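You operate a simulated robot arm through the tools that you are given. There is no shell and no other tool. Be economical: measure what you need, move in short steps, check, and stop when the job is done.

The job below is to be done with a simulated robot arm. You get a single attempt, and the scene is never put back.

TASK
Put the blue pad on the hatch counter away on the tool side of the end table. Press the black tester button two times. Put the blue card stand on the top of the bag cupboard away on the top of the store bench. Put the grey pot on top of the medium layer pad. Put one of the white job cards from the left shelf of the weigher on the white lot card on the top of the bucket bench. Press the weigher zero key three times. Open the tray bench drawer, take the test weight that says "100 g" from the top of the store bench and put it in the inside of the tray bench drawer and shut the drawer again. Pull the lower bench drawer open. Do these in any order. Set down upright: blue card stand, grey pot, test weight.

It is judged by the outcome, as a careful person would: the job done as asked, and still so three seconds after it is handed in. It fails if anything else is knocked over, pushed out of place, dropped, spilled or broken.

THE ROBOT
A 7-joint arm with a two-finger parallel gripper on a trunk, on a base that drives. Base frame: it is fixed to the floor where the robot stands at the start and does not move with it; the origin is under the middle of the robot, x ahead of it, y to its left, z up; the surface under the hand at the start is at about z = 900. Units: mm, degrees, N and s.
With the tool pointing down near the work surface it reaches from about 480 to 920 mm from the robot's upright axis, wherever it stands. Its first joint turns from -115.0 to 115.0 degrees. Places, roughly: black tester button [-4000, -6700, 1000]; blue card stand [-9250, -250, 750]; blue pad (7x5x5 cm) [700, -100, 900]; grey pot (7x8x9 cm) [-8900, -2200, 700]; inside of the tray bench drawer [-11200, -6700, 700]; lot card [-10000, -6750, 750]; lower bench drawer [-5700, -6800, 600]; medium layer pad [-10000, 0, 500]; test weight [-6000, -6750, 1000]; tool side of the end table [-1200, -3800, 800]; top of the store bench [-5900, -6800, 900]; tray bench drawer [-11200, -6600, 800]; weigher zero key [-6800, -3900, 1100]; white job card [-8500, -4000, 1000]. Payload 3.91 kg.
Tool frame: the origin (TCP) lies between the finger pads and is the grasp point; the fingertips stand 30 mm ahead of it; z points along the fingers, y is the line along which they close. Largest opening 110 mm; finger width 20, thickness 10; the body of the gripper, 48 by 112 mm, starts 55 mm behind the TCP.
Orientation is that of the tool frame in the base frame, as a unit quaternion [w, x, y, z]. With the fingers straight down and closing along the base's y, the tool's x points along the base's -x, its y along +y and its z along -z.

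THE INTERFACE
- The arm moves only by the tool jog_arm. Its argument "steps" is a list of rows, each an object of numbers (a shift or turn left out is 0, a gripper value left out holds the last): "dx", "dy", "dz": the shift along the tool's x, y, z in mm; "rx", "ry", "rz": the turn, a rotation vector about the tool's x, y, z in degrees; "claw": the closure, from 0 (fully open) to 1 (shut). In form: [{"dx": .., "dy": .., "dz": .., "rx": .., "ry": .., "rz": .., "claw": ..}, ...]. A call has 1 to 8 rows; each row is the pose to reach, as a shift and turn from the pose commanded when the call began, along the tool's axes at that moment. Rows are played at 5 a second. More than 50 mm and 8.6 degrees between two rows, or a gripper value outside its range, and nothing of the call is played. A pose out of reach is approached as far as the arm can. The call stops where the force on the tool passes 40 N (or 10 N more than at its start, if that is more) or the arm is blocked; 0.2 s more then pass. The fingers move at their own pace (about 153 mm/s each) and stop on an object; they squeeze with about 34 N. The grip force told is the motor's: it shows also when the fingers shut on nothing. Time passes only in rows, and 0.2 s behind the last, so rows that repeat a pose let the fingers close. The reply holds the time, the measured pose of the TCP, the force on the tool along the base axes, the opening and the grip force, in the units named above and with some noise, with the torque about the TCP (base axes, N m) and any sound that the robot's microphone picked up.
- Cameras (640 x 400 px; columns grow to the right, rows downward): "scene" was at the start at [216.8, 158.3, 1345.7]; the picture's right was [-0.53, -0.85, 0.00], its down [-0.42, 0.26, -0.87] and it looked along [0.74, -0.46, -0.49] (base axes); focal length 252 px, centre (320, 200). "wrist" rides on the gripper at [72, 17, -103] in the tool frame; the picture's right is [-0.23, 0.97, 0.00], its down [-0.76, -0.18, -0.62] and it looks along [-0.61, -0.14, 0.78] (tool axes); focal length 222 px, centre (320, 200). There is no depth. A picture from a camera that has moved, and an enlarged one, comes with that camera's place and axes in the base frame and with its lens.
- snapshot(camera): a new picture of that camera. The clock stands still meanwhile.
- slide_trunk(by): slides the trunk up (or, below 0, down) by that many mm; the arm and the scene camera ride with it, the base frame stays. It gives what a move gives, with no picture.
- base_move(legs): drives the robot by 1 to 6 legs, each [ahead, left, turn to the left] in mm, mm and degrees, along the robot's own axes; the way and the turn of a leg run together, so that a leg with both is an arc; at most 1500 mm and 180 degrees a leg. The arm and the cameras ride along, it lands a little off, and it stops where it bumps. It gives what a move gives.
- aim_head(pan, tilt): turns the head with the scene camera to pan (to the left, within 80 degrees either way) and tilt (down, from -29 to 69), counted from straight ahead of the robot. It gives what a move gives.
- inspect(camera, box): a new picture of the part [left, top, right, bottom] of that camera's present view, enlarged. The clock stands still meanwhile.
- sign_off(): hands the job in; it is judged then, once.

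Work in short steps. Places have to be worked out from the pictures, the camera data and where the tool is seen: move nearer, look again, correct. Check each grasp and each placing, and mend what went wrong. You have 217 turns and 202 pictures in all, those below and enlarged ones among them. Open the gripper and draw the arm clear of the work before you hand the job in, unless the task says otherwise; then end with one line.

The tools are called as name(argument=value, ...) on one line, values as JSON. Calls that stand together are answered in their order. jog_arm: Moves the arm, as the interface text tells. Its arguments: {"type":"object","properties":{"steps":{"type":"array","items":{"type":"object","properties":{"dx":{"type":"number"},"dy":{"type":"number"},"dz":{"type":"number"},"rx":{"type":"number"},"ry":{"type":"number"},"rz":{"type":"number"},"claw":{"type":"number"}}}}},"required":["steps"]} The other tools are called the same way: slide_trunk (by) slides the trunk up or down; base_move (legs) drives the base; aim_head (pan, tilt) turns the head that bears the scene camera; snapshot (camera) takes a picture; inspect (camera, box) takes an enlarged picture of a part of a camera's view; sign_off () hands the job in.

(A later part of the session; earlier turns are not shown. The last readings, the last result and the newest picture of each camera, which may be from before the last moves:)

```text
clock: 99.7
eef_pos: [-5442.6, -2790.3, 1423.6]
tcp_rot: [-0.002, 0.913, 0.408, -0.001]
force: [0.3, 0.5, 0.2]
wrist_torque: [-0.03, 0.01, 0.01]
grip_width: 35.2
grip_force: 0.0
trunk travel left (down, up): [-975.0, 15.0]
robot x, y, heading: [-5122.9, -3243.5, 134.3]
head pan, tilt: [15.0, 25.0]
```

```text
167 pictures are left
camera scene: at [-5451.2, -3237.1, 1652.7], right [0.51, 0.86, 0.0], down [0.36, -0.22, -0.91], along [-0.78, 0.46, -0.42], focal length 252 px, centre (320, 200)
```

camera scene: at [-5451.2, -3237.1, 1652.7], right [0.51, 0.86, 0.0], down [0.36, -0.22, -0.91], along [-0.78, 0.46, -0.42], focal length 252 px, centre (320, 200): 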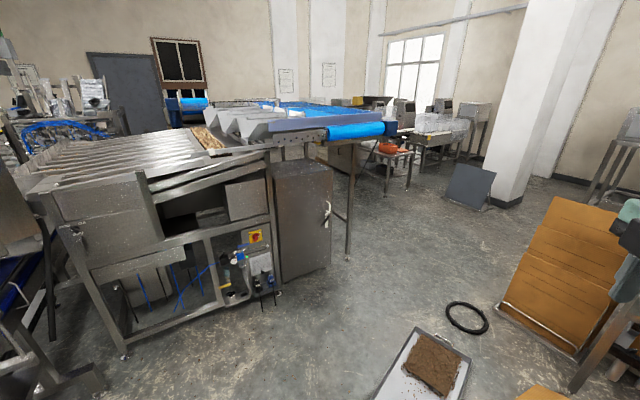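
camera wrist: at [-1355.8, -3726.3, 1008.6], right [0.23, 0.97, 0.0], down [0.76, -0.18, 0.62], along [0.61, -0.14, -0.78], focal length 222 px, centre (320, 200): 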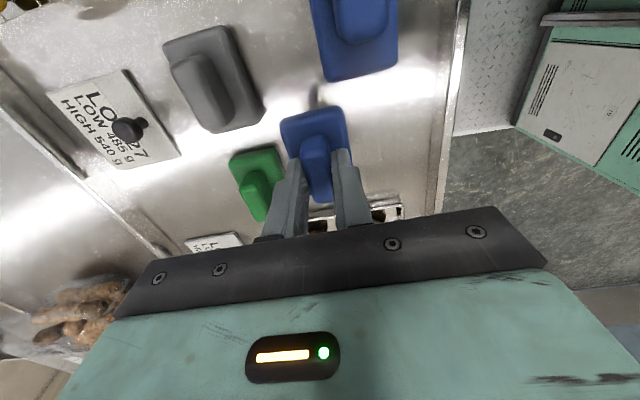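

Obstacles: a tray at x -6220..-5880 and the machine front at x≈-7030, so the corridor centre is x≈-6630. I'll face north, strafe there and check.

base_move(legs=[[0, 0, -44.2], [0, 1000, 0], [0, 500, 0]])

aim_head(pan=0, tilt=35)

snapshot(camera="scene")

```text
clock: 109.5
eef_pos: [-6545.1, -2696.6, 1423.7]
tcp_rot: [-0.002, 0.999, 0.035, 0.0]
force: [0.7, 0.0, -0.5]
wrist_torque: [0.0, -0.01, -0.01]
grip_width: 35.1
grip_force: 0.0
trunk travel left (down, up): [-975.0, 15.0]
robot x, y, heading: [-6635.2, -3245.3, 90.4]
head pan, tilt: [15.0, 25.0]
```

```text
clock: 110.3
eef_pos: [-6545.8, -2696.3, 1423.4]
tcp_rot: [-0.002, 0.999, 0.036, 0.0]
force: [-0.6, 0.5, 0.2]
wrist_torque: [0.01, 0.01, 0.0]
grip_width: 35.0
grip_force: 0.1
trunk travel left (down, up): [-975.0, 15.0]
robot x, y, heading: [-6632.8, -3240.6, 90.1]
head pan, tilt: [0.0, 35.0]
```

```text
166 pictures are left
camera scene: at [-6841.3, -3014.2, 1636.9], right [1.0, 0.0, 0.0], down [0.0, -0.57, -0.82], along [0.0, 0.82, -0.57], focal length 252 px, centre (320, 200)
```

scene: 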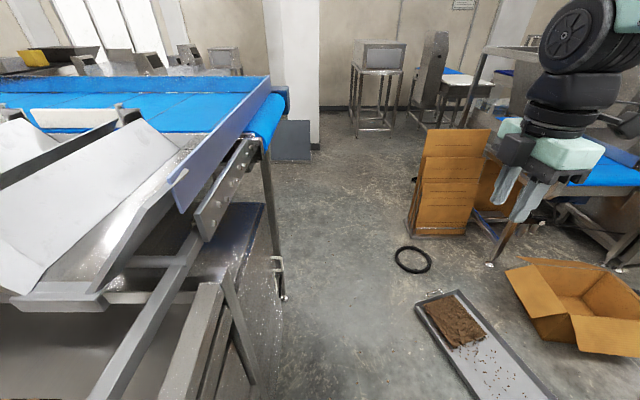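

The corridor is confirmed. I'll drive north past the tray and ring, then look west.

base_move(legs=[[1000, 10, 0], [950, 10, 0], [0, 0, 60]])

aim_head(pan=10, tilt=20)

snapshot(camera="scene")

aim_head(pan=60, tilt=20)

snapshot(camera="scene")

```text
clock: 112.0
eef_pos: [-6546.3, -2568.4, 1422.7]
tcp_rot: [-0.001, 0.999, 0.034, 0.0]
force: [0.6, 0.3, 0.3]
wrist_torque: [-0.05, -0.01, 0.0]
grip_width: 35.3
grip_force: 0.0
trunk travel left (down, up): [-975.0, 15.0]
robot x, y, heading: [-6633.7, -3118.9, 90.0]
head pan, tilt: [0.0, 35.0]
stopped in leg 1: the robot was blocked; the commanded pose is now the measured one
```

```text
clock: 112.8
eef_pos: [-6546.3, -2570.2, 1424.0]
tcp_rot: [-0.002, 0.999, 0.035, 0.0]
force: [-0.2, 0.3, 0.6]
wrist_torque: [-0.01, 0.01, 0.02]
grip_width: 35.2
grip_force: 0.0
trunk travel left (down, up): [-975.0, 15.0]
robot x, y, heading: [-6631.2, -3116.3, 90.1]
head pan, tilt: [10.0, 20.0]
```

```text
165 pictures are left
camera scene: at [-6858.0, -2882.7, 1660.7], right [0.98, 0.18, 0.0], down [0.06, -0.34, -0.94], along [-0.17, 0.92, -0.34], focal length 252 px, centre (320, 200)
```

scene: 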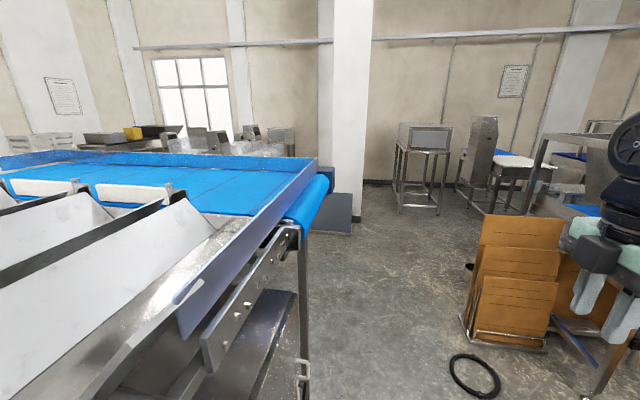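

```text
clock: 114.0
eef_pos: [-6546.9, -2569.7, 1422.0]
tcp_rot: [-0.003, 0.999, 0.034, 0.0]
force: [-0.1, 0.1, 0.2]
wrist_torque: [-0.01, 0.02, 0.03]
grip_width: 35.1
grip_force: 0.1
trunk travel left (down, up): [-975.0, 15.0]
robot x, y, heading: [-6634.4, -3115.6, 89.9]
head pan, tilt: [60.0, 20.0]
```

```text
164 pictures are left
camera scene: at [-6922.3, -2927.9, 1660.8], right [0.5, 0.87, 0.0], down [0.3, -0.17, -0.94], along [-0.81, 0.47, -0.34], focal length 252 px, centre (320, 200)
```

scene: 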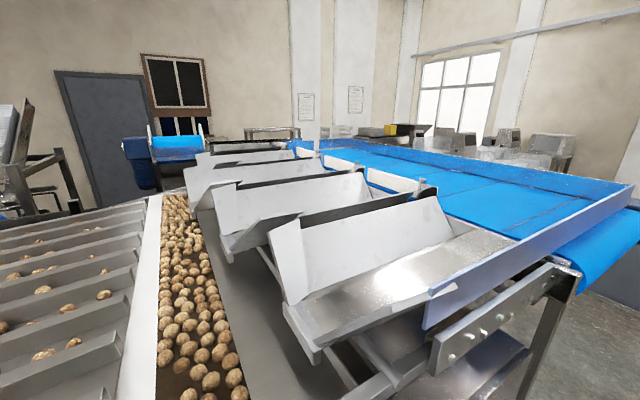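

I was blocked after 126 mm. I'll look down around the base to see why.

aim_head(pan=-10, tilt=68)

snapshot(camera="scene")

aim_head(pan=60, tilt=68)

snapshot(camera="scene")

```text
clock: 115.4
eef_pos: [-6546.8, -2569.4, 1423.0]
tcp_rot: [-0.002, 0.999, 0.034, 0.0]
force: [-0.1, 0.5, 0.0]
wrist_torque: [0.05, 0.03, 0.0]
grip_width: 35.0
grip_force: 0.1
trunk travel left (down, up): [-975.0, 15.0]
robot x, y, heading: [-6629.9, -3119.5, 90.0]
head pan, tilt: [-10.0, 68.0]
```

```text
163 pictures are left
camera scene: at [-6831.9, -2918.3, 1594.0], right [0.99, -0.17, 0.0], down [-0.16, -0.91, -0.38], along [0.06, 0.37, -0.93], focal length 252 px, centre (320, 200)
```

scene: 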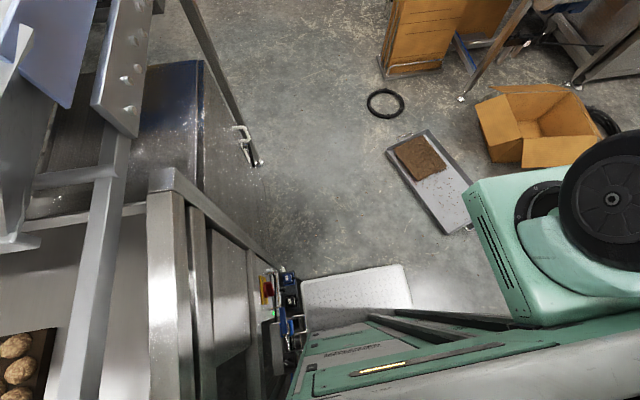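

```text
clock: 116.8
eef_pos: [-6547.4, -2568.8, 1422.4]
tcp_rot: [-0.002, 0.999, 0.034, 0.0]
force: [1.3, -0.1, -0.6]
wrist_torque: [-0.01, -0.01, 0.0]
grip_width: 35.3
grip_force: 0.0
trunk travel left (down, up): [-975.0, 15.0]
robot x, y, heading: [-6635.8, -3112.7, 90.1]
head pan, tilt: [60.0, 68.0]
```

```text
162 pictures are left
camera scene: at [-6890.9, -2946.0, 1594.0], right [0.5, 0.87, 0.0], down [0.8, -0.46, -0.37], along [-0.32, 0.19, -0.93], focal length 252 px, centre (320, 200)
```

scene: 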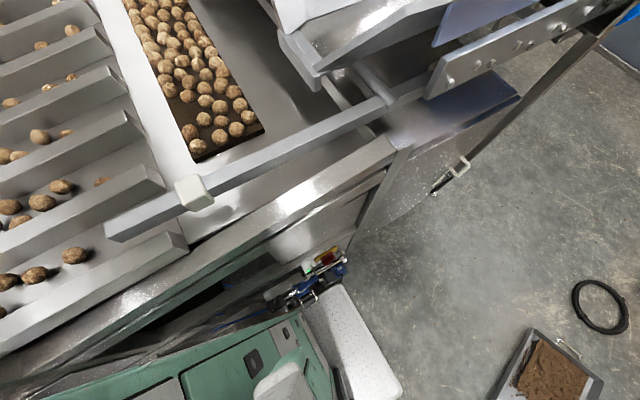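

My base is touching the air regulators sticking out of the machine. I'll back slightly, shift right 75 mm and continue.

base_move(legs=[[-40, 0, 0], [0, -75, 0], [1000, 0, 0], [950, 0, 0]])

aim_head(pan=50, tilt=20)

snapshot(camera="scene")

```text
clock: 125.1
eef_pos: [-6391.0, -1284.5, 1423.1]
tcp_rot: [0.0, 1.0, 0.005, 0.0]
force: [-0.2, 0.6, 0.4]
wrist_torque: [-0.02, -0.01, -0.02]
grip_width: 35.2
grip_force: 0.1
trunk travel left (down, up): [-975.0, 15.0]
robot x, y, heading: [-6508.1, -1827.4, 86.6]
head pan, tilt: [60.0, 68.0]
stopped in leg 4: the robot was blocked; the commanded pose is now the measured one
```

```text
clock: 126.2
eef_pos: [-6390.2, -1285.0, 1422.4]
tcp_rot: [-0.001, 1.0, 0.004, 0.0]
force: [0.4, 1.0, 0.1]
wrist_torque: [-0.01, 0.02, 0.0]
grip_width: 35.2
grip_force: 0.2
trunk travel left (down, up): [-975.0, 15.0]
robot x, y, heading: [-6508.7, -1829.9, 86.8]
head pan, tilt: [50.0, 20.0]
```

```text
161 pictures are left
camera scene: at [-6777.0, -1606.9, 1660.7], right [0.69, 0.73, 0.0], down [0.25, -0.23, -0.94], along [-0.68, 0.64, -0.34], focal length 252 px, centre (320, 200)
```

scene: 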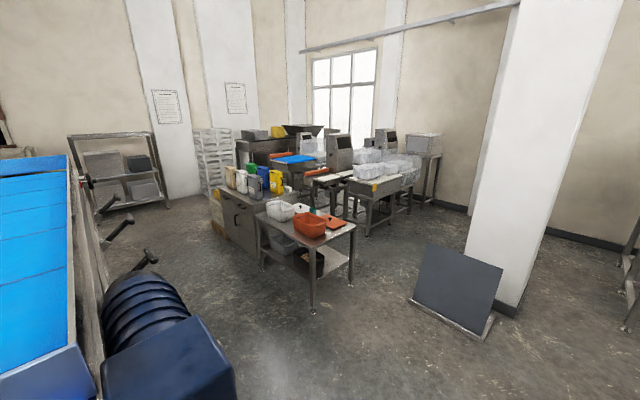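

It drifted right, probably against the ring. I'll shift left and check the ring.

base_move(legs=[[0, 130, 3]])

aim_head(pan=-20, tilt=60)

snapshot(camera="scene")

```text
clock: 127.5
eef_pos: [-6546.8, -1273.6, 1421.9]
tcp_rot: [-0.001, 0.999, 0.033, 0.0]
force: [0.3, 0.2, 0.0]
wrist_torque: [-0.03, 0.03, -0.01]
grip_width: 35.4
grip_force: 0.0
trunk travel left (down, up): [-975.0, 15.0]
robot x, y, heading: [-6638.8, -1821.5, 89.9]
head pan, tilt: [50.0, 20.0]
```

```text
clock: 128.9
eef_pos: [-6547.5, -1274.0, 1422.7]
tcp_rot: [-0.001, 0.999, 0.032, 0.0]
force: [1.0, 0.0, -0.4]
wrist_torque: [0.03, -0.02, 0.04]
grip_width: 35.3
grip_force: 0.1
trunk travel left (down, up): [-975.0, 15.0]
robot x, y, heading: [-6639.7, -1819.1, 89.9]
head pan, tilt: [-20.0, 60.0]
```

```text
160 pictures are left
camera scene: at [-6821.2, -1615.2, 1602.6], right [0.94, -0.34, 0.0], down [-0.3, -0.81, -0.5], along [0.17, 0.47, -0.87], focal length 252 px, centre (320, 200)
```

scene: 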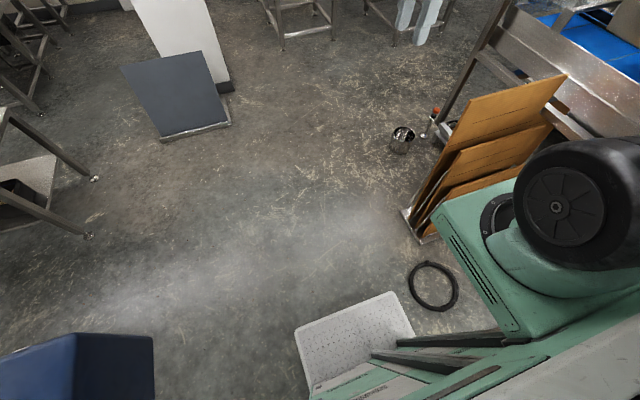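

The ring is unmoved. I'll go on to y≈-1200, turn west and look for the pot and cupboard.

base_move(legs=[[650, 0, 0], [0, 0, 80]])

aim_head(pan=25, tilt=20)

snapshot(camera="scene")

aim_head(pan=-25, tilt=20)

snapshot(camera="scene")

```text
clock: 136.0
eef_pos: [-7176.6, -1011.1, 1422.8]
tcp_rot: [-0.001, 0.73, 0.684, 0.0]
force: [-0.2, -0.7, -0.1]
wrist_torque: [-0.03, 0.0, 0.01]
grip_width: 35.0
grip_force: 0.2
trunk travel left (down, up): [-975.0, 15.0]
robot x, y, heading: [-6646.8, -1169.2, 172.6]
head pan, tilt: [-20.0, 60.0]
```

```text
clock: 137.1
eef_pos: [-7176.4, -1009.6, 1423.3]
tcp_rot: [0.0, 0.73, 0.684, -0.001]
force: [0.3, -0.4, -0.2]
wrist_torque: [-0.02, 0.01, -0.02]
grip_width: 35.0
grip_force: 0.0
trunk travel left (down, up): [-975.0, 15.0]
robot x, y, heading: [-6647.8, -1171.8, 172.4]
head pan, tilt: [25.0, 20.0]
```

```text
159 pictures are left
camera scene: at [-6905.0, -1381.5, 1660.7], right [-0.3, 0.95, 0.0], down [0.33, 0.1, -0.94], along [-0.9, -0.28, -0.34], focal length 252 px, centre (320, 200)
```

scene: 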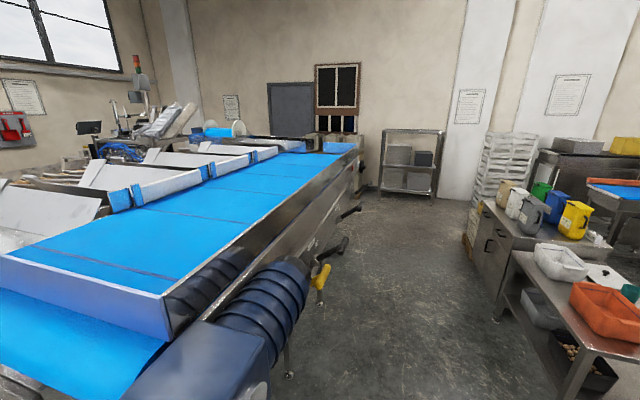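

```text
clock: 138.3
eef_pos: [-7176.0, -1009.6, 1422.6]
tcp_rot: [0.0, 0.729, 0.685, 0.0]
force: [-0.3, -0.3, -0.4]
wrist_torque: [0.01, -0.02, 0.03]
grip_width: 35.3
grip_force: 0.1
trunk travel left (down, up): [-975.0, 15.0]
robot x, y, heading: [-6645.6, -1168.3, 172.8]
head pan, tilt: [-25.0, 20.0]
```

```text
158 pictures are left
camera scene: at [-6894.7, -1303.6, 1660.7], right [0.54, 0.84, 0.0], down [0.29, -0.18, -0.94], along [-0.79, 0.5, -0.34], focal length 252 px, centre (320, 200)
```

scene: 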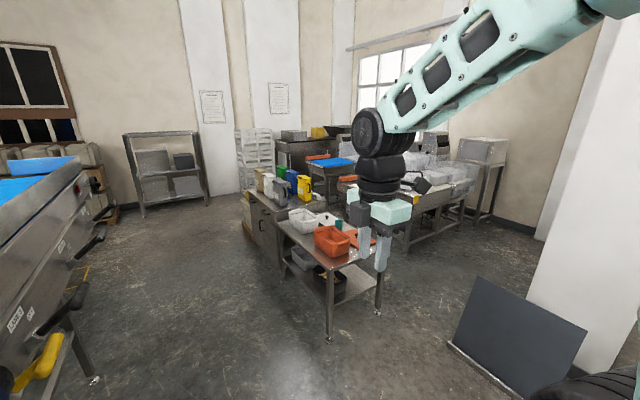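

The way west at y≈-1150 is clear, with table legs at y≈-480 and the conveyor at y≈-1900. I'll drive on and look for the pot.

base_move(legs=[[0, 0, 7.5], [1250, 0, 0]])

aim_head(pan=35, tilt=30)

snapshot(camera="scene")

aim_head(pan=-35, tilt=30)

snapshot(camera="scene")

```text
clock: 145.2
eef_pos: [-8450.9, -1046.8, 1422.3]
tcp_rot: [0.0, 0.694, 0.72, 0.0]
force: [-0.2, 0.4, -0.3]
wrist_torque: [0.01, 0.01, 0.0]
grip_width: 35.0
grip_force: 0.0
trunk travel left (down, up): [-975.0, 15.0]
robot x, y, heading: [-7907.2, -1154.8, 178.4]
head pan, tilt: [-25.0, 20.0]
```

```text
clock: 146.5
eef_pos: [-8449.4, -1047.0, 1422.8]
tcp_rot: [0.0, 0.693, 0.72, -0.001]
force: [0.0, 0.8, 0.1]
wrist_torque: [0.02, 0.03, -0.02]
grip_width: 35.4
grip_force: 0.1
trunk travel left (down, up): [-975.0, 15.0]
robot x, y, heading: [-7906.8, -1151.7, 178.1]
head pan, tilt: [35.0, 30.0]
```

```text
157 pictures are left
camera scene: at [-8131.4, -1400.7, 1644.7], right [-0.55, 0.84, 0.0], down [0.42, 0.27, -0.87], along [-0.72, -0.48, -0.5], focal length 252 px, centre (320, 200)
```

scene: 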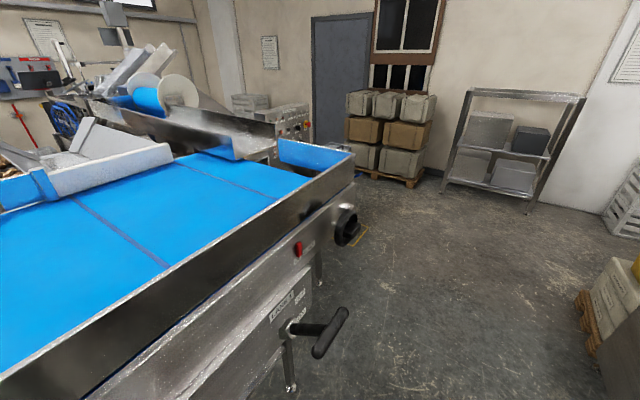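

```text
clock: 147.9
eef_pos: [-8449.7, -1046.9, 1422.4]
tcp_rot: [0.0, 0.694, 0.72, -0.001]
force: [0.0, 0.2, 0.3]
wrist_torque: [-0.01, 0.0, -0.01]
grip_width: 35.2
grip_force: 0.1
trunk travel left (down, up): [-975.0, 15.0]
robot x, y, heading: [-7907.0, -1150.5, 178.1]
head pan, tilt: [-35.0, 30.0]
```

```text
156 pictures are left
camera scene: at [-8128.4, -1297.0, 1644.7], right [0.6, 0.8, 0.0], down [0.4, -0.3, -0.87], along [-0.7, 0.52, -0.5], focal length 252 px, centre (320, 200)
```

scene: 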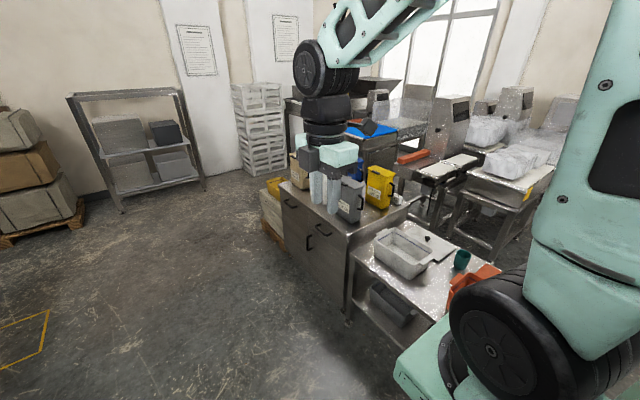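

The pot isn't visible from above. At z≈700 it may be under the belt, so I'll lower the trunk and look again.

slide_trunk(by=-550)

aim_head(pan=45, tilt=15)

snapshot(camera="scene")

```text
refused: -550 is not a number from -400 to 400
```

```text
clock: 149.5
eef_pos: [-8449.2, -1046.8, 1422.5]
tcp_rot: [0.0, 0.694, 0.72, -0.001]
force: [0.4, -0.3, -0.3]
wrist_torque: [0.01, 0.02, 0.02]
grip_width: 35.0
grip_force: 0.1
trunk travel left (down, up): [-975.0, 15.0]
robot x, y, heading: [-7904.8, -1149.7, 178.4]
head pan, tilt: [45.0, 15.0]
```

```text
155 pictures are left
camera scene: at [-8123.7, -1415.1, 1668.9], right [-0.69, 0.73, 0.0], down [0.19, 0.18, -0.97], along [-0.7, -0.66, -0.26], focal length 252 px, centre (320, 200)
```

scene: 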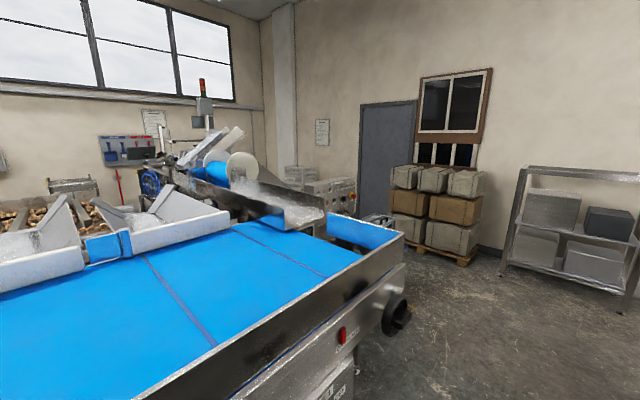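

slide_trunk(by=-400)

slide_trunk(by=-150)

aim_head(pan=50, tilt=20)

snapshot(camera="scene")

```text
clock: 153.3
eef_pos: [-8449.5, -1046.5, 1023.0]
tcp_rot: [0.0, 0.693, 0.721, -0.001]
force: [0.4, -1.4, 0.4]
wrist_torque: [0.01, 0.01, -0.02]
grip_width: 35.0
grip_force: 0.0
trunk travel left (down, up): [-575.0, 415.0]
robot x, y, heading: [-7901.3, -1148.3, 178.5]
head pan, tilt: [45.0, 15.0]
```

```text
clock: 155.1
eef_pos: [-8450.3, -1048.4, 872.4]
tcp_rot: [-0.001, 0.695, 0.719, -0.001]
force: [0.2, -0.2, 0.5]
wrist_torque: [-0.02, 0.02, -0.01]
grip_width: 35.1
grip_force: 0.0
trunk travel left (down, up): [-425.0, 565.0]
robot x, y, heading: [-7904.1, -1153.7, 178.3]
head pan, tilt: [45.0, 15.0]
```

```text
clock: 155.7
eef_pos: [-8448.6, -1047.3, 871.5]
tcp_rot: [0.0, 0.694, 0.72, -0.001]
force: [-0.5, -0.1, 0.0]
wrist_torque: [0.04, -0.04, -0.02]
grip_width: 35.4
grip_force: 0.0
trunk travel left (down, up): [-425.0, 565.0]
robot x, y, heading: [-7904.5, -1155.1, 178.2]
head pan, tilt: [50.0, 20.0]
```

```text
154 pictures are left
camera scene: at [-8117.7, -1420.6, 1110.8], right [-0.75, 0.66, 0.0], down [0.23, 0.26, -0.94], along [-0.62, -0.7, -0.34], focal length 252 px, centre (320, 200)
```

scene: 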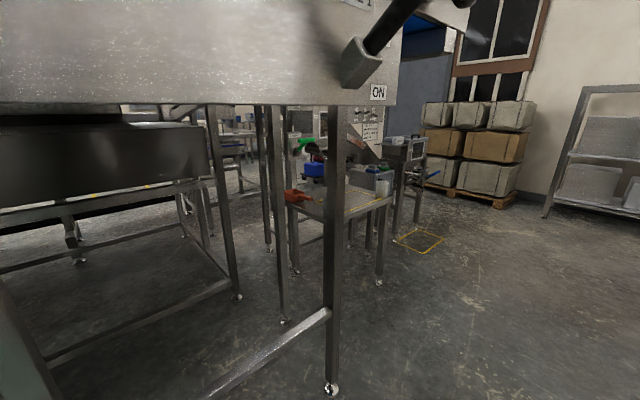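

A small table with objects shows beyond the conveyor leg. I'll enlarge it.

inspect(camera="scene", box=[260, 110, 460, 260])

```text
2.67 times, centred on (360, 185) of scene
camera zoom: at [-8117.7, -1420.6, 1110.8], right [-0.75, 0.66, 0.0], down [0.23, 0.26, -0.94], along [-0.62, -0.7, -0.34], focal length 673 px, centre (213, 240)
```

zoom: 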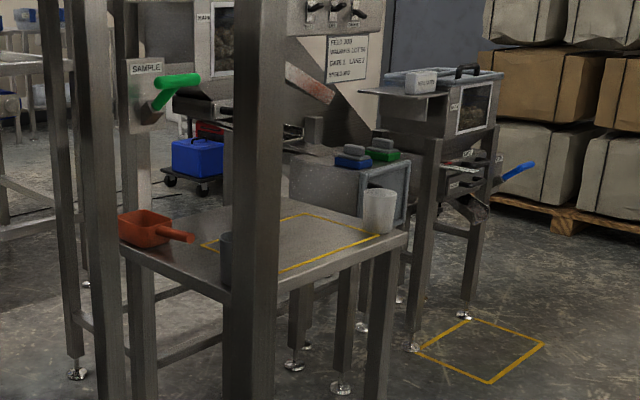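

A grey pot stands partly hidden by the conveyor leg, near (-8800..-8900, -2150). I'll move opposite it, face south and look from low down.

base_move(legs=[[1050, -100, 0], [0, 0, 90]])

aim_head(pan=0, tilt=20)

snapshot(camera="scene")

```text
clock: 165.1
eef_pos: [-9059.7, -1575.8, 872.8]
tcp_rot: [0.0, -0.029, 1.0, 0.0]
force: [0.1, -0.2, -0.1]
wrist_torque: [-0.04, 0.01, 0.01]
grip_width: 35.2
grip_force: 0.0
trunk travel left (down, up): [-425.0, 565.0]
robot x, y, heading: [-8966.7, -1029.1, -90.4]
head pan, tilt: [50.0, 20.0]
```

```text
clock: 166.2
eef_pos: [-9060.0, -1575.5, 872.7]
tcp_rot: [0.0, -0.029, 1.0, -0.001]
force: [0.2, -0.2, -0.6]
wrist_torque: [-0.01, 0.03, 0.04]
grip_width: 35.3
grip_force: 0.0
trunk travel left (down, up): [-425.0, 565.0]
robot x, y, heading: [-8964.4, -1031.1, -90.3]
head pan, tilt: [0.0, 20.0]
```

```text
152 pictures are left
camera scene: at [-8766.7, -1265.5, 1110.7], right [-1.0, 0.01, 0.0], down [0.0, 0.34, -0.94], along [-0.01, -0.94, -0.34], focal length 252 px, centre (320, 200)
```

scene: 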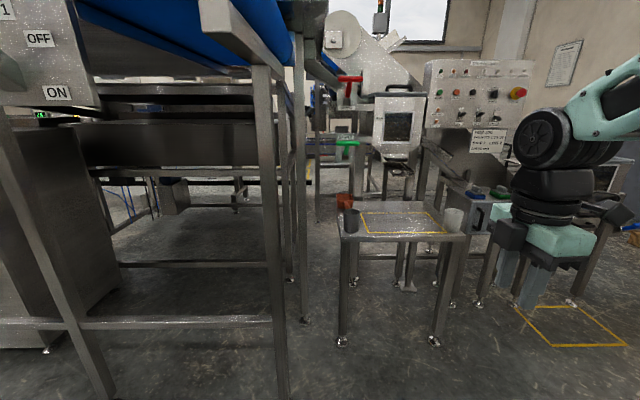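

Now the small table is clear: a dark grey pot at its left-front corner and a pale pot on the right. I'll zoom in.

inspect(camera="scene", box=[300, 170, 500, 290])

```text
3.20 times, centred on (400, 230) of scene
camera zoom: at [-8766.7, -1265.5, 1110.7], right [-1.0, 0.01, 0.0], down [0.0, 0.34, -0.94], along [-0.01, -0.94, -0.34], focal length 808 px, centre (64, 104)
```

zoom: 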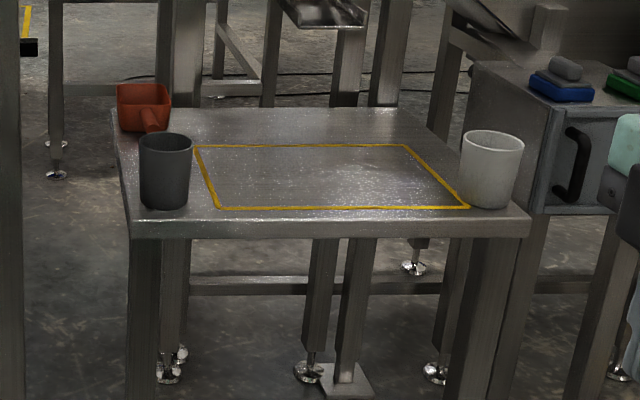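

I'll turn the gripper back 90° to close along x, raise it a little, and drive 350 mm closer.

jog_arm(steps=[{"rz": 8.5, "dz": -15}, {"rz": 17, "dz": -30}, {"rz": 25.5, "dz": -45}, {"rz": 34, "dz": -60}, {"rz": 42.5, "dz": -60}, {"rz": 51, "dz": -60}, {"rz": 59.5, "dz": -60}, {"rz": 68, "dz": -60, "claw": 0}])

jog_arm(steps=[{"rz": 8}, {"rz": 16}, {"rz": 18.5}])

base_move(legs=[[350, 0, 0]])

snapshot(camera="wrist")

snapshot(camera="scene")

```text
clock: 168.0
eef_pos: [-9059.5, -1574.8, 932.6]
tcp_rot: [0.001, 0.537, 0.844, -0.001]
force: [-0.3, 0.7, 0.8]
wrist_torque: [0.03, 0.03, 0.0]
grip_width: 109.7
grip_force: 0.2
trunk travel left (down, up): [-425.0, 565.0]
robot x, y, heading: [-8968.6, -1030.9, -90.6]
head pan, tilt: [0.0, 20.0]
```

```text
clock: 168.8
eef_pos: [-9061.3, -1574.6, 932.9]
tcp_rot: [0.001, 0.665, 0.747, -0.001]
force: [0.9, -0.4, -0.2]
wrist_torque: [-0.04, 0.01, -0.01]
grip_width: 110.0
grip_force: 0.0
trunk travel left (down, up): [-425.0, 565.0]
robot x, y, heading: [-8966.6, -1029.9, -90.5]
head pan, tilt: [0.0, 20.0]
```

```text
clock: 171.1
eef_pos: [-9060.5, -1931.7, 933.2]
tcp_rot: [0.0, 0.662, 0.75, 0.0]
force: [0.1, 0.3, -0.1]
wrist_torque: [-0.03, 0.0, 0.01]
grip_width: 110.0
grip_force: 0.0
trunk travel left (down, up): [-425.0, 565.0]
robot x, y, heading: [-8967.8, -1390.3, -90.3]
head pan, tilt: [0.0, 20.0]
```

```text
150 pictures are left
camera wrist: at [-9051.0, -1857.6, 1034.7], right [0.99, -0.11, 0.0], down [-0.08, -0.78, 0.62], along [-0.07, -0.62, -0.78], focal length 222 px, centre (320, 200)
```

wrist: 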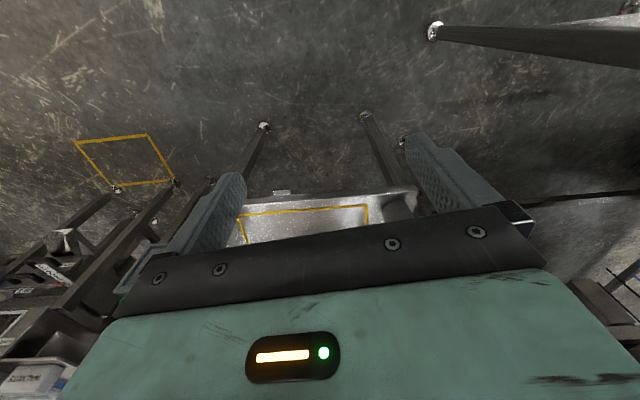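

```text
149 pictures are left
camera scene: at [-8768.0, -1620.3, 1110.7], right [-1.0, 0.0, 0.0], down [0.0, 0.34, -0.94], along [0.0, -0.94, -0.34], focal length 252 px, centre (320, 200)
```

scene: 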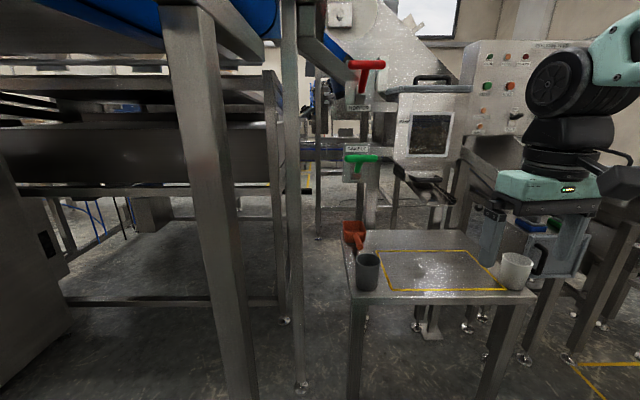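

From two views the pot rim is at about (-8908, -2253, 702) and the table at z≈612. I'll drive 120 mm closer and bring the hand over the pot.

base_move(legs=[[120, -40, 0]])

snapshot(camera="scene")

```text
clock: 172.4
eef_pos: [-9100.5, -2053.3, 932.5]
tcp_rot: [0.001, 0.662, 0.75, -0.001]
force: [-0.5, -0.3, 0.2]
wrist_torque: [-0.02, 0.0, 0.0]
grip_width: 109.9
grip_force: 0.0
trunk travel left (down, up): [-425.0, 565.0]
robot x, y, heading: [-9012.7, -1504.1, -90.1]
head pan, tilt: [0.0, 20.0]
```

```text
148 pictures are left
camera scene: at [-8808.5, -1740.2, 1110.7], right [-1.0, 0.0, 0.0], down [0.0, 0.34, -0.94], along [0.0, -0.94, -0.34], focal length 252 px, centre (320, 200)
```

scene: 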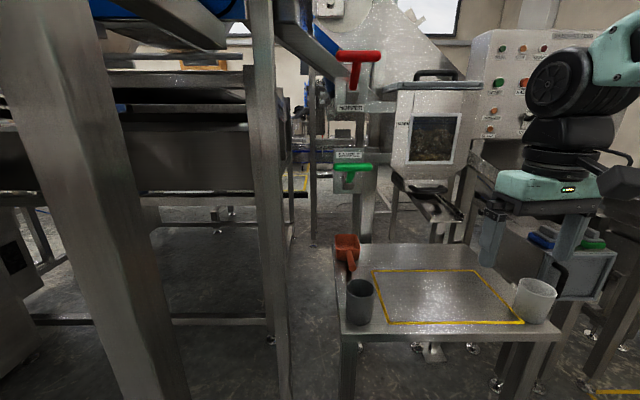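

I'll move the hand over the pot at the current height.

jog_arm(steps=[{"dx": -37, "dy": 28, "rz": 2}, {"dx": -74, "dy": 55, "rz": 4}, {"dx": -111, "dy": 83, "rz": 6}, {"dx": -148, "dy": 111, "rz": 7}, {"dx": -185, "dy": 138, "rz": 7}, {"dx": -222, "dy": 166, "rz": 7}, {"dx": -222, "dy": 166, "rz": 7, "dz": 40}, {"dx": -222, "dy": 166, "rz": 7, "dz": 80}])

snapshot(camera="wrist")

snapshot(camera="scene")

```text
clock: 174.2
eef_pos: [-8906.7, -2250.2, 855.5]
tcp_rot: [0.001, 0.707, 0.708, 0.0]
force: [1.7, 0.5, 0.5]
wrist_torque: [-0.02, -0.02, -0.03]
grip_width: 110.0
grip_force: 0.0
trunk travel left (down, up): [-425.0, 565.0]
robot x, y, heading: [-9008.5, -1504.2, -90.1]
head pan, tilt: [0.0, 20.0]
```

```text
147 pictures are left
camera wrist: at [-8887.7, -2177.3, 957.6], right [0.97, -0.23, 0.0], down [-0.18, -0.76, 0.62], along [-0.14, -0.61, -0.78], focal length 222 px, centre (320, 200)
```

wrist: 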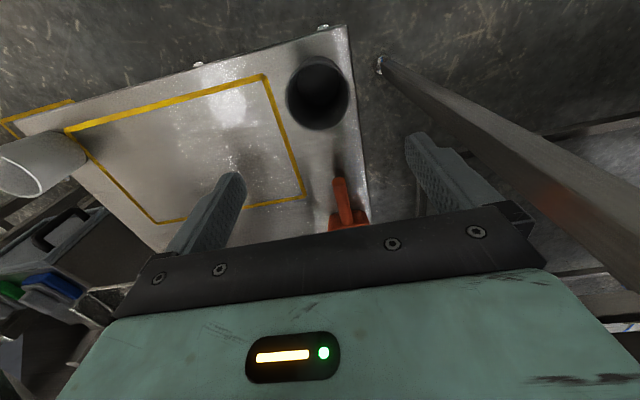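

```text
146 pictures are left
camera scene: at [-8808.4, -1740.0, 1110.8], right [-1.0, 0.0, 0.0], down [0.0, 0.34, -0.94], along [0.0, -0.94, -0.34], focal length 252 px, centre (320, 200)
```

scene: 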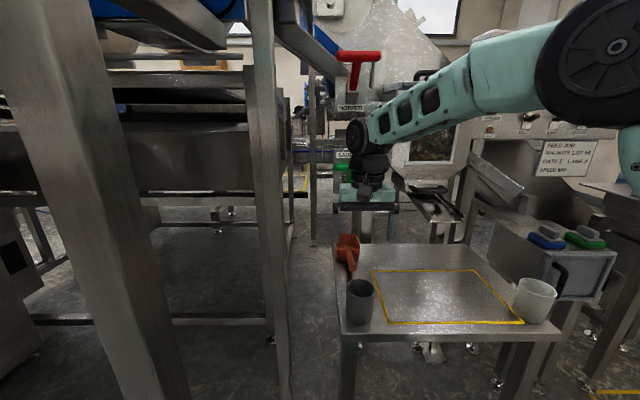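

The wrist view puts the pot at about (-8902, -2230) with its rim at z≈720. I'll correct and go lower for another look.

jog_arm(steps=[{"dx": 20, "dy": 5, "dz": 25}, {"dx": 20, "dy": 5, "dz": 55}])

snapshot(camera="wrist")

inspect(camera="scene", box=[300, 180, 440, 340])

```text
clock: 174.8
eef_pos: [-8901.3, -2229.9, 799.8]
tcp_rot: [0.001, 0.708, 0.707, -0.001]
force: [0.2, -0.1, -0.1]
wrist_torque: [0.0, 0.02, 0.02]
grip_width: 109.9
grip_force: 0.1
trunk travel left (down, up): [-425.0, 565.0]
robot x, y, heading: [-9008.4, -1506.8, -90.3]
head pan, tilt: [0.0, 20.0]
```

```text
145 pictures are left
camera wrist: at [-8882.8, -2157.2, 901.0], right [0.97, -0.23, 0.0], down [-0.18, -0.76, 0.62], along [-0.14, -0.61, -0.78], focal length 222 px, centre (320, 200)
```

wrist: 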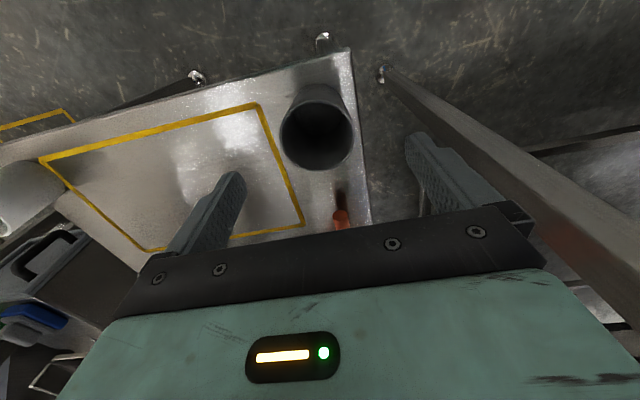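

```text
2.50 times, centred on (370, 260) of scene
camera zoom: at [-8808.5, -1740.1, 1110.8], right [-1.0, 0.0, 0.0], down [0.0, 0.34, -0.94], along [0.0, -0.94, -0.34], focal length 631 px, centre (195, 50)
```

zoom: 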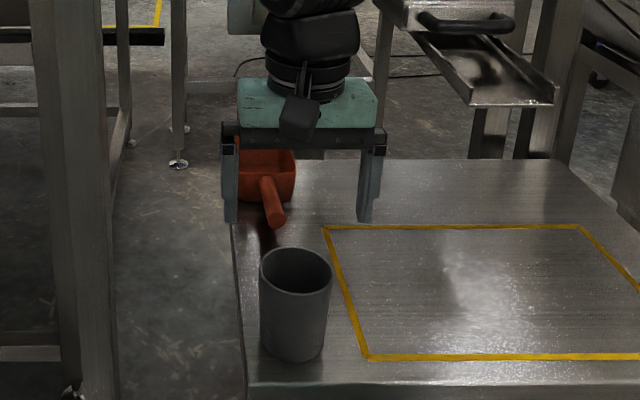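

The estimates agree: pot at (-8901, -2226), rim z≈712. I'll descend around it and close.

jog_arm(steps=[{"dx": 4, "dz": 40}, {"dx": 4, "dz": 80}, {"dx": 4, "dz": 110}, {"dx": 4, "dz": 110}])

snapshot(camera="wrist")

inspect(camera="scene", box=[300, 180, 440, 340])

```text
clock: 175.8
eef_pos: [-8902.5, -2226.1, 685.8]
tcp_rot: [0.0, 0.706, 0.708, -0.001]
force: [1.3, -0.1, -0.1]
wrist_torque: [-0.02, 0.01, 0.0]
grip_width: 110.1
grip_force: 0.0
trunk travel left (down, up): [-425.0, 565.0]
robot x, y, heading: [-9015.0, -1506.7, -90.2]
head pan, tilt: [0.0, 20.0]
```

```text
143 pictures are left
camera wrist: at [-8884.7, -2154.4, 788.4], right [0.97, -0.23, 0.0], down [-0.18, -0.76, 0.62], along [-0.14, -0.61, -0.78], focal length 222 px, centre (320, 200)
```

wrist: 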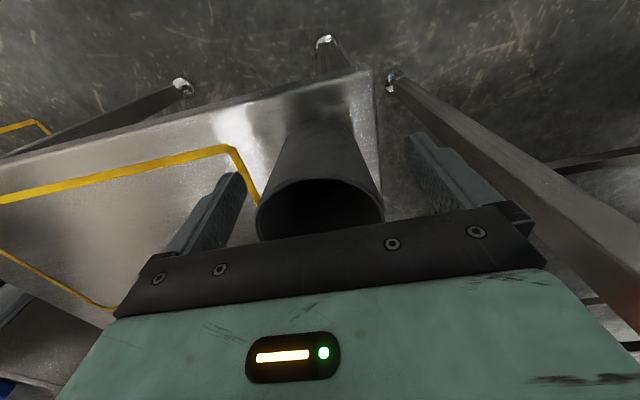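

```text
2.50 times, centred on (370, 260) of scene
camera zoom: at [-8808.5, -1740.2, 1110.7], right [-1.0, 0.0, 0.0], down [0.0, 0.34, -0.94], along [0.0, -0.94, -0.34], focal length 631 px, centre (195, 50)
```

zoom: 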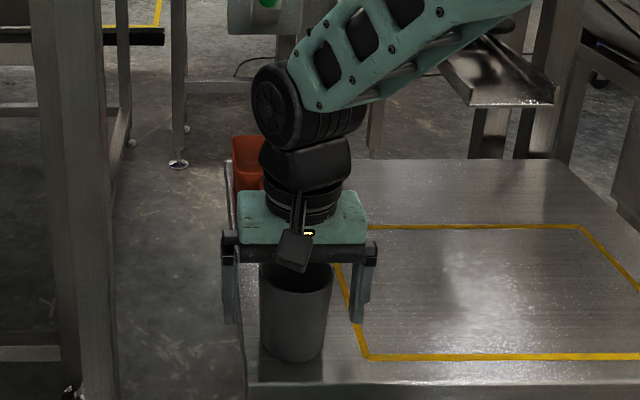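

The pot is centred between the fingers. I'll close and lift.

jog_arm(steps=[{"claw": 1}, {"claw": 1}, {"claw": 1}])

jog_arm(steps=[{"dz": -40}, {"dz": -80}, {"dz": -120}, {"dz": -170}, {"dz": -210}])

snapshot(camera="scene")

```text
clock: 176.6
eef_pos: [-8903.0, -2226.7, 685.9]
tcp_rot: [0.001, 0.706, 0.709, -0.001]
force: [-0.7, -0.8, 0.3]
wrist_torque: [-0.04, -0.02, 0.01]
grip_width: 62.8
grip_force: 33.9
trunk travel left (down, up): [-425.0, 565.0]
robot x, y, heading: [-9009.6, -1507.6, -90.3]
head pan, tilt: [0.0, 20.0]
```

```text
clock: 177.8
eef_pos: [-8903.9, -2228.0, 898.5]
tcp_rot: [0.0, 0.707, 0.708, 0.0]
force: [-0.7, -0.2, -0.4]
wrist_torque: [0.04, -0.01, -0.03]
grip_width: 62.6
grip_force: 34.2
trunk travel left (down, up): [-425.0, 565.0]
robot x, y, heading: [-9007.8, -1504.9, -90.2]
head pan, tilt: [0.0, 20.0]
```

```text
141 pictures are left
camera scene: at [-8808.4, -1740.3, 1110.6], right [-1.0, 0.0, 0.0], down [0.0, 0.34, -0.94], along [0.0, -0.94, -0.34], focal length 252 px, centre (320, 200)
```

scene: 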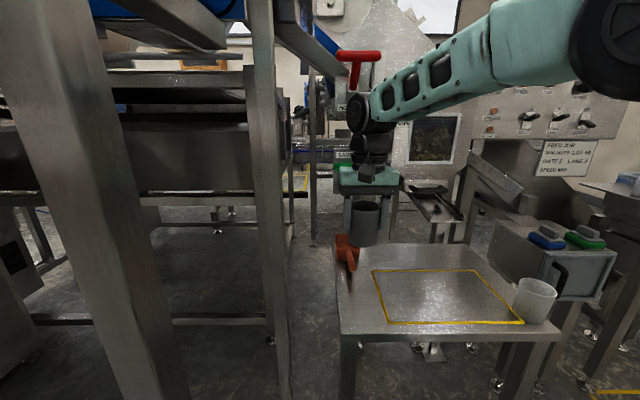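

The pot is held. I'll retract, back out, face west and look for the layer pads around (-10000, 0).

jog_arm(steps=[{"dx": 45, "dy": -20}, {"dx": 90, "dy": -40}, {"dx": 135, "dy": -60}, {"dx": 180, "dy": -80}])

base_move(legs=[[-480, 0, 0], [0, 0, -90]])

slide_trunk(by=300)

aim_head(pan=-40, tilt=30)

snapshot(camera="scene")

```text
clock: 178.8
eef_pos: [-8985.0, -2047.2, 897.4]
tcp_rot: [0.0, 0.707, 0.708, -0.001]
force: [0.6, -0.6, -0.7]
wrist_torque: [0.01, 0.01, 0.01]
grip_width: 62.3
grip_force: 33.9
trunk travel left (down, up): [-425.0, 565.0]
robot x, y, heading: [-9011.2, -1508.1, -90.2]
head pan, tilt: [0.0, 20.0]
```

```text
clock: 185.5
eef_pos: [-9549.2, -1028.2, 898.1]
tcp_rot: [0.0, 1.0, -0.026, -0.001]
force: [0.6, 0.3, -0.4]
wrist_torque: [-0.01, -0.02, 0.04]
grip_width: 61.8
grip_force: 34.2
trunk travel left (down, up): [-425.0, 565.0]
robot x, y, heading: [-9008.1, -1031.1, 176.8]
head pan, tilt: [0.0, 20.0]
```

```text
clock: 188.5
eef_pos: [-9549.3, -1027.0, 1198.1]
tcp_rot: [0.0, 1.0, -0.025, -0.001]
force: [0.7, -0.6, 0.2]
wrist_torque: [-0.01, -0.04, 0.04]
grip_width: 61.7
grip_force: 34.3
trunk travel left (down, up): [-725.0, 265.0]
robot x, y, heading: [-9007.5, -1028.4, 176.9]
head pan, tilt: [0.0, 20.0]
```

```text
clock: 189.6
eef_pos: [-9548.5, -1027.7, 1198.5]
tcp_rot: [0.001, 1.0, -0.025, -0.001]
force: [0.0, -0.2, 0.0]
wrist_torque: [-0.01, 0.02, 0.0]
grip_width: 61.5
grip_force: 34.3
trunk travel left (down, up): [-725.0, 265.0]
robot x, y, heading: [-9006.3, -1028.2, 176.7]
head pan, tilt: [-40.0, 30.0]
```

```text
140 pictures are left
camera scene: at [-9228.2, -1164.8, 1394.7], right [0.68, 0.73, 0.0], down [0.36, -0.34, -0.87], along [-0.63, 0.59, -0.5], focal length 252 px, centre (320, 200)
```

scene: 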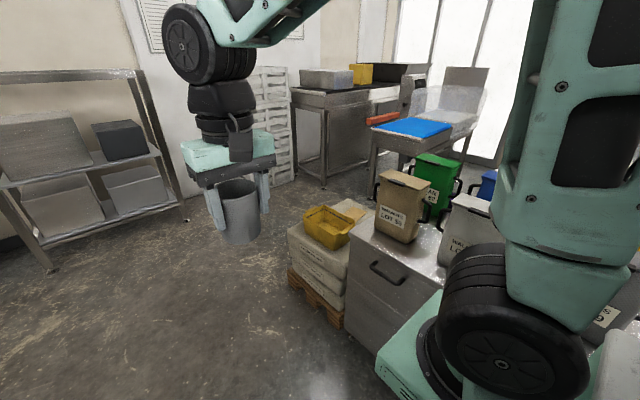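

A pallet of sacks with a tan piece on top beyond the yellow bin is near the given place. I'll drive further west and face north for a better view.

base_move(legs=[[700, 0, 3], [0, 0, -80]])

aim_head(pan=-15, tilt=40)

snapshot(camera="scene")

```text
clock: 197.0
eef_pos: [-9836.5, -478.3, 1197.0]
tcp_rot: [-0.001, 0.763, -0.647, -0.001]
force: [0.1, -0.3, -0.6]
wrist_torque: [0.0, -0.04, -0.01]
grip_width: 60.8
grip_force: 34.4
trunk travel left (down, up): [-725.0, 265.0]
robot x, y, heading: [-9721.9, -1007.5, 99.4]
head pan, tilt: [-40.0, 30.0]
```

```text
clock: 197.9
eef_pos: [-9836.8, -478.0, 1198.8]
tcp_rot: [0.0, 0.763, -0.647, -0.001]
force: [-1.0, 0.3, -0.3]
wrist_torque: [-0.03, -0.01, 0.01]
grip_width: 60.8
grip_force: 33.6
trunk travel left (down, up): [-725.0, 265.0]
robot x, y, heading: [-9720.5, -1011.7, 98.9]
head pan, tilt: [-15.0, 40.0]
```

```text
139 pictures are left
camera scene: at [-9941.8, -816.8, 1379.4], right [0.99, -0.1, 0.0], down [-0.07, -0.64, -0.77], along [0.08, 0.76, -0.64], focal length 252 px, centre (320, 200)
```

scene: 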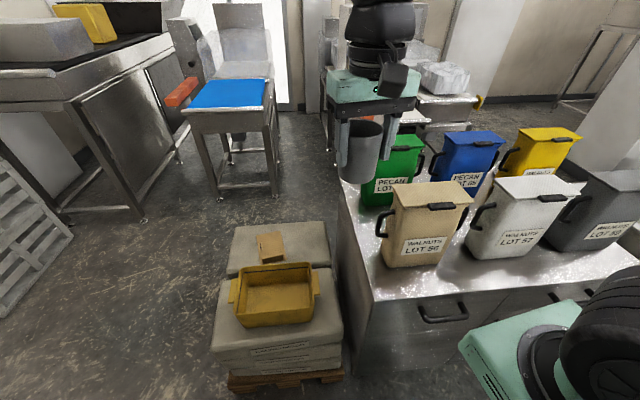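

inspect(camera="scene", box=[200, 190, 360, 310])

snapshot(camera="wrist")

```text
3.33 times, centred on (280, 250) of scene
camera zoom: at [-9941.8, -816.8, 1379.4], right [0.99, -0.1, 0.0], down [-0.07, -0.64, -0.77], along [0.08, 0.76, -0.64], focal length 841 px, centre (453, 33)
```

zoom: 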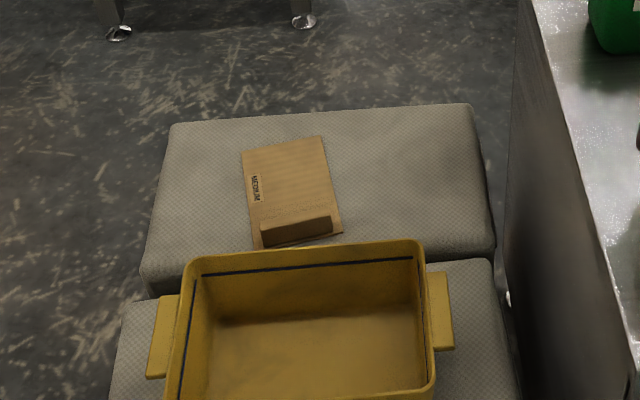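

```text
137 pictures are left
camera wrist: at [-9839.9, -553.1, 1300.2], right [-1.0, 0.06, 0.0], down [0.05, 0.78, 0.62], along [0.04, 0.62, -0.78], focal length 222 px, centre (320, 200)
```

wrist: 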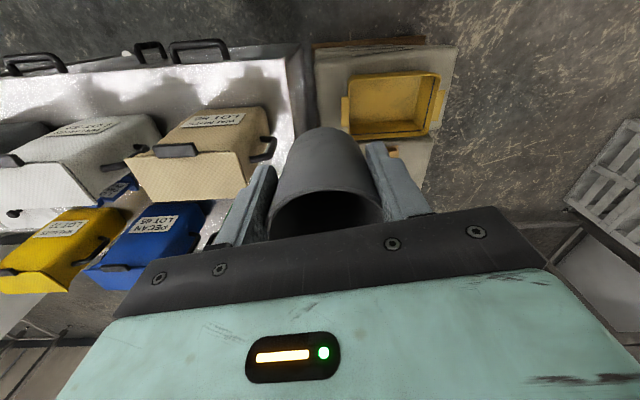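

The card says "MEDIUM" and lies on the sack top at about (-10085, -65), with a folded lip on its near edge. I'll drive in front of the pallet.

base_move(legs=[[0, 0, -9], [0, 360, 0], [140, 0, 0]])

snapshot(camera="scene")

snapshot(camera="wrist")

```text
clock: 201.8
eef_pos: [-10120.1, -325.7, 1199.4]
tcp_rot: [-0.001, 0.708, -0.706, 0.0]
force: [0.2, 0.3, -0.1]
wrist_torque: [0.0, 0.02, 0.02]
grip_width: 60.4
grip_force: 33.8
trunk travel left (down, up): [-725.0, 265.0]
robot x, y, heading: [-10089.4, -867.3, 89.9]
head pan, tilt: [-15.0, 40.0]
```

```text
136 pictures are left
camera scene: at [-10278.9, -641.9, 1379.3], right [0.97, -0.26, 0.0], down [-0.17, -0.62, -0.77], along [0.2, 0.74, -0.64], focal length 252 px, centre (320, 200)
```

scene: 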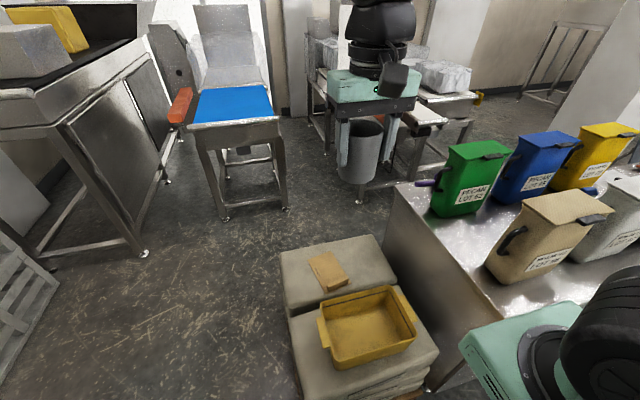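

```text
135 pictures are left
camera wrist: at [-10135.8, -397.2, 1300.2], right [-0.98, 0.22, 0.0], down [0.17, 0.76, 0.62], along [0.14, 0.61, -0.78], focal length 222 px, centre (320, 200)
```

wrist: 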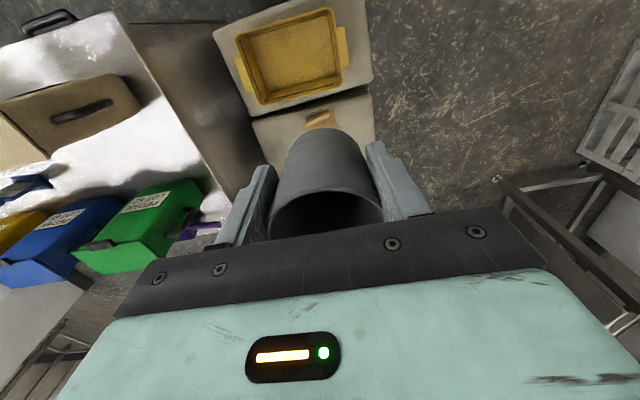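

inspect(camera="scene", box=[270, 230, 430, 330])

```text
4.00 times, centred on (350, 280) of scene
camera zoom: at [-10278.9, -641.9, 1379.3], right [0.97, -0.26, 0.0], down [-0.17, -0.62, -0.77], along [0.2, 0.74, -0.64], focal length 1009 px, centre (200, -120)
```

zoom: 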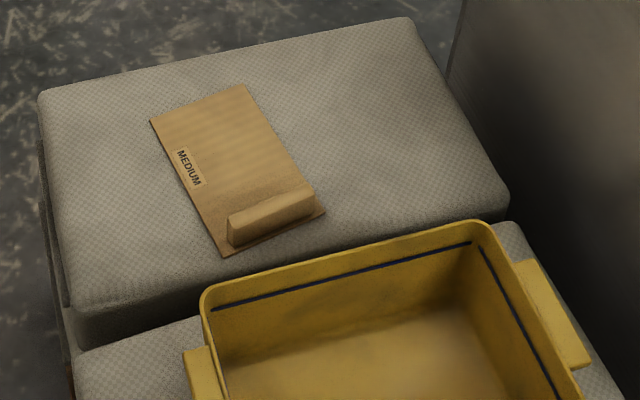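

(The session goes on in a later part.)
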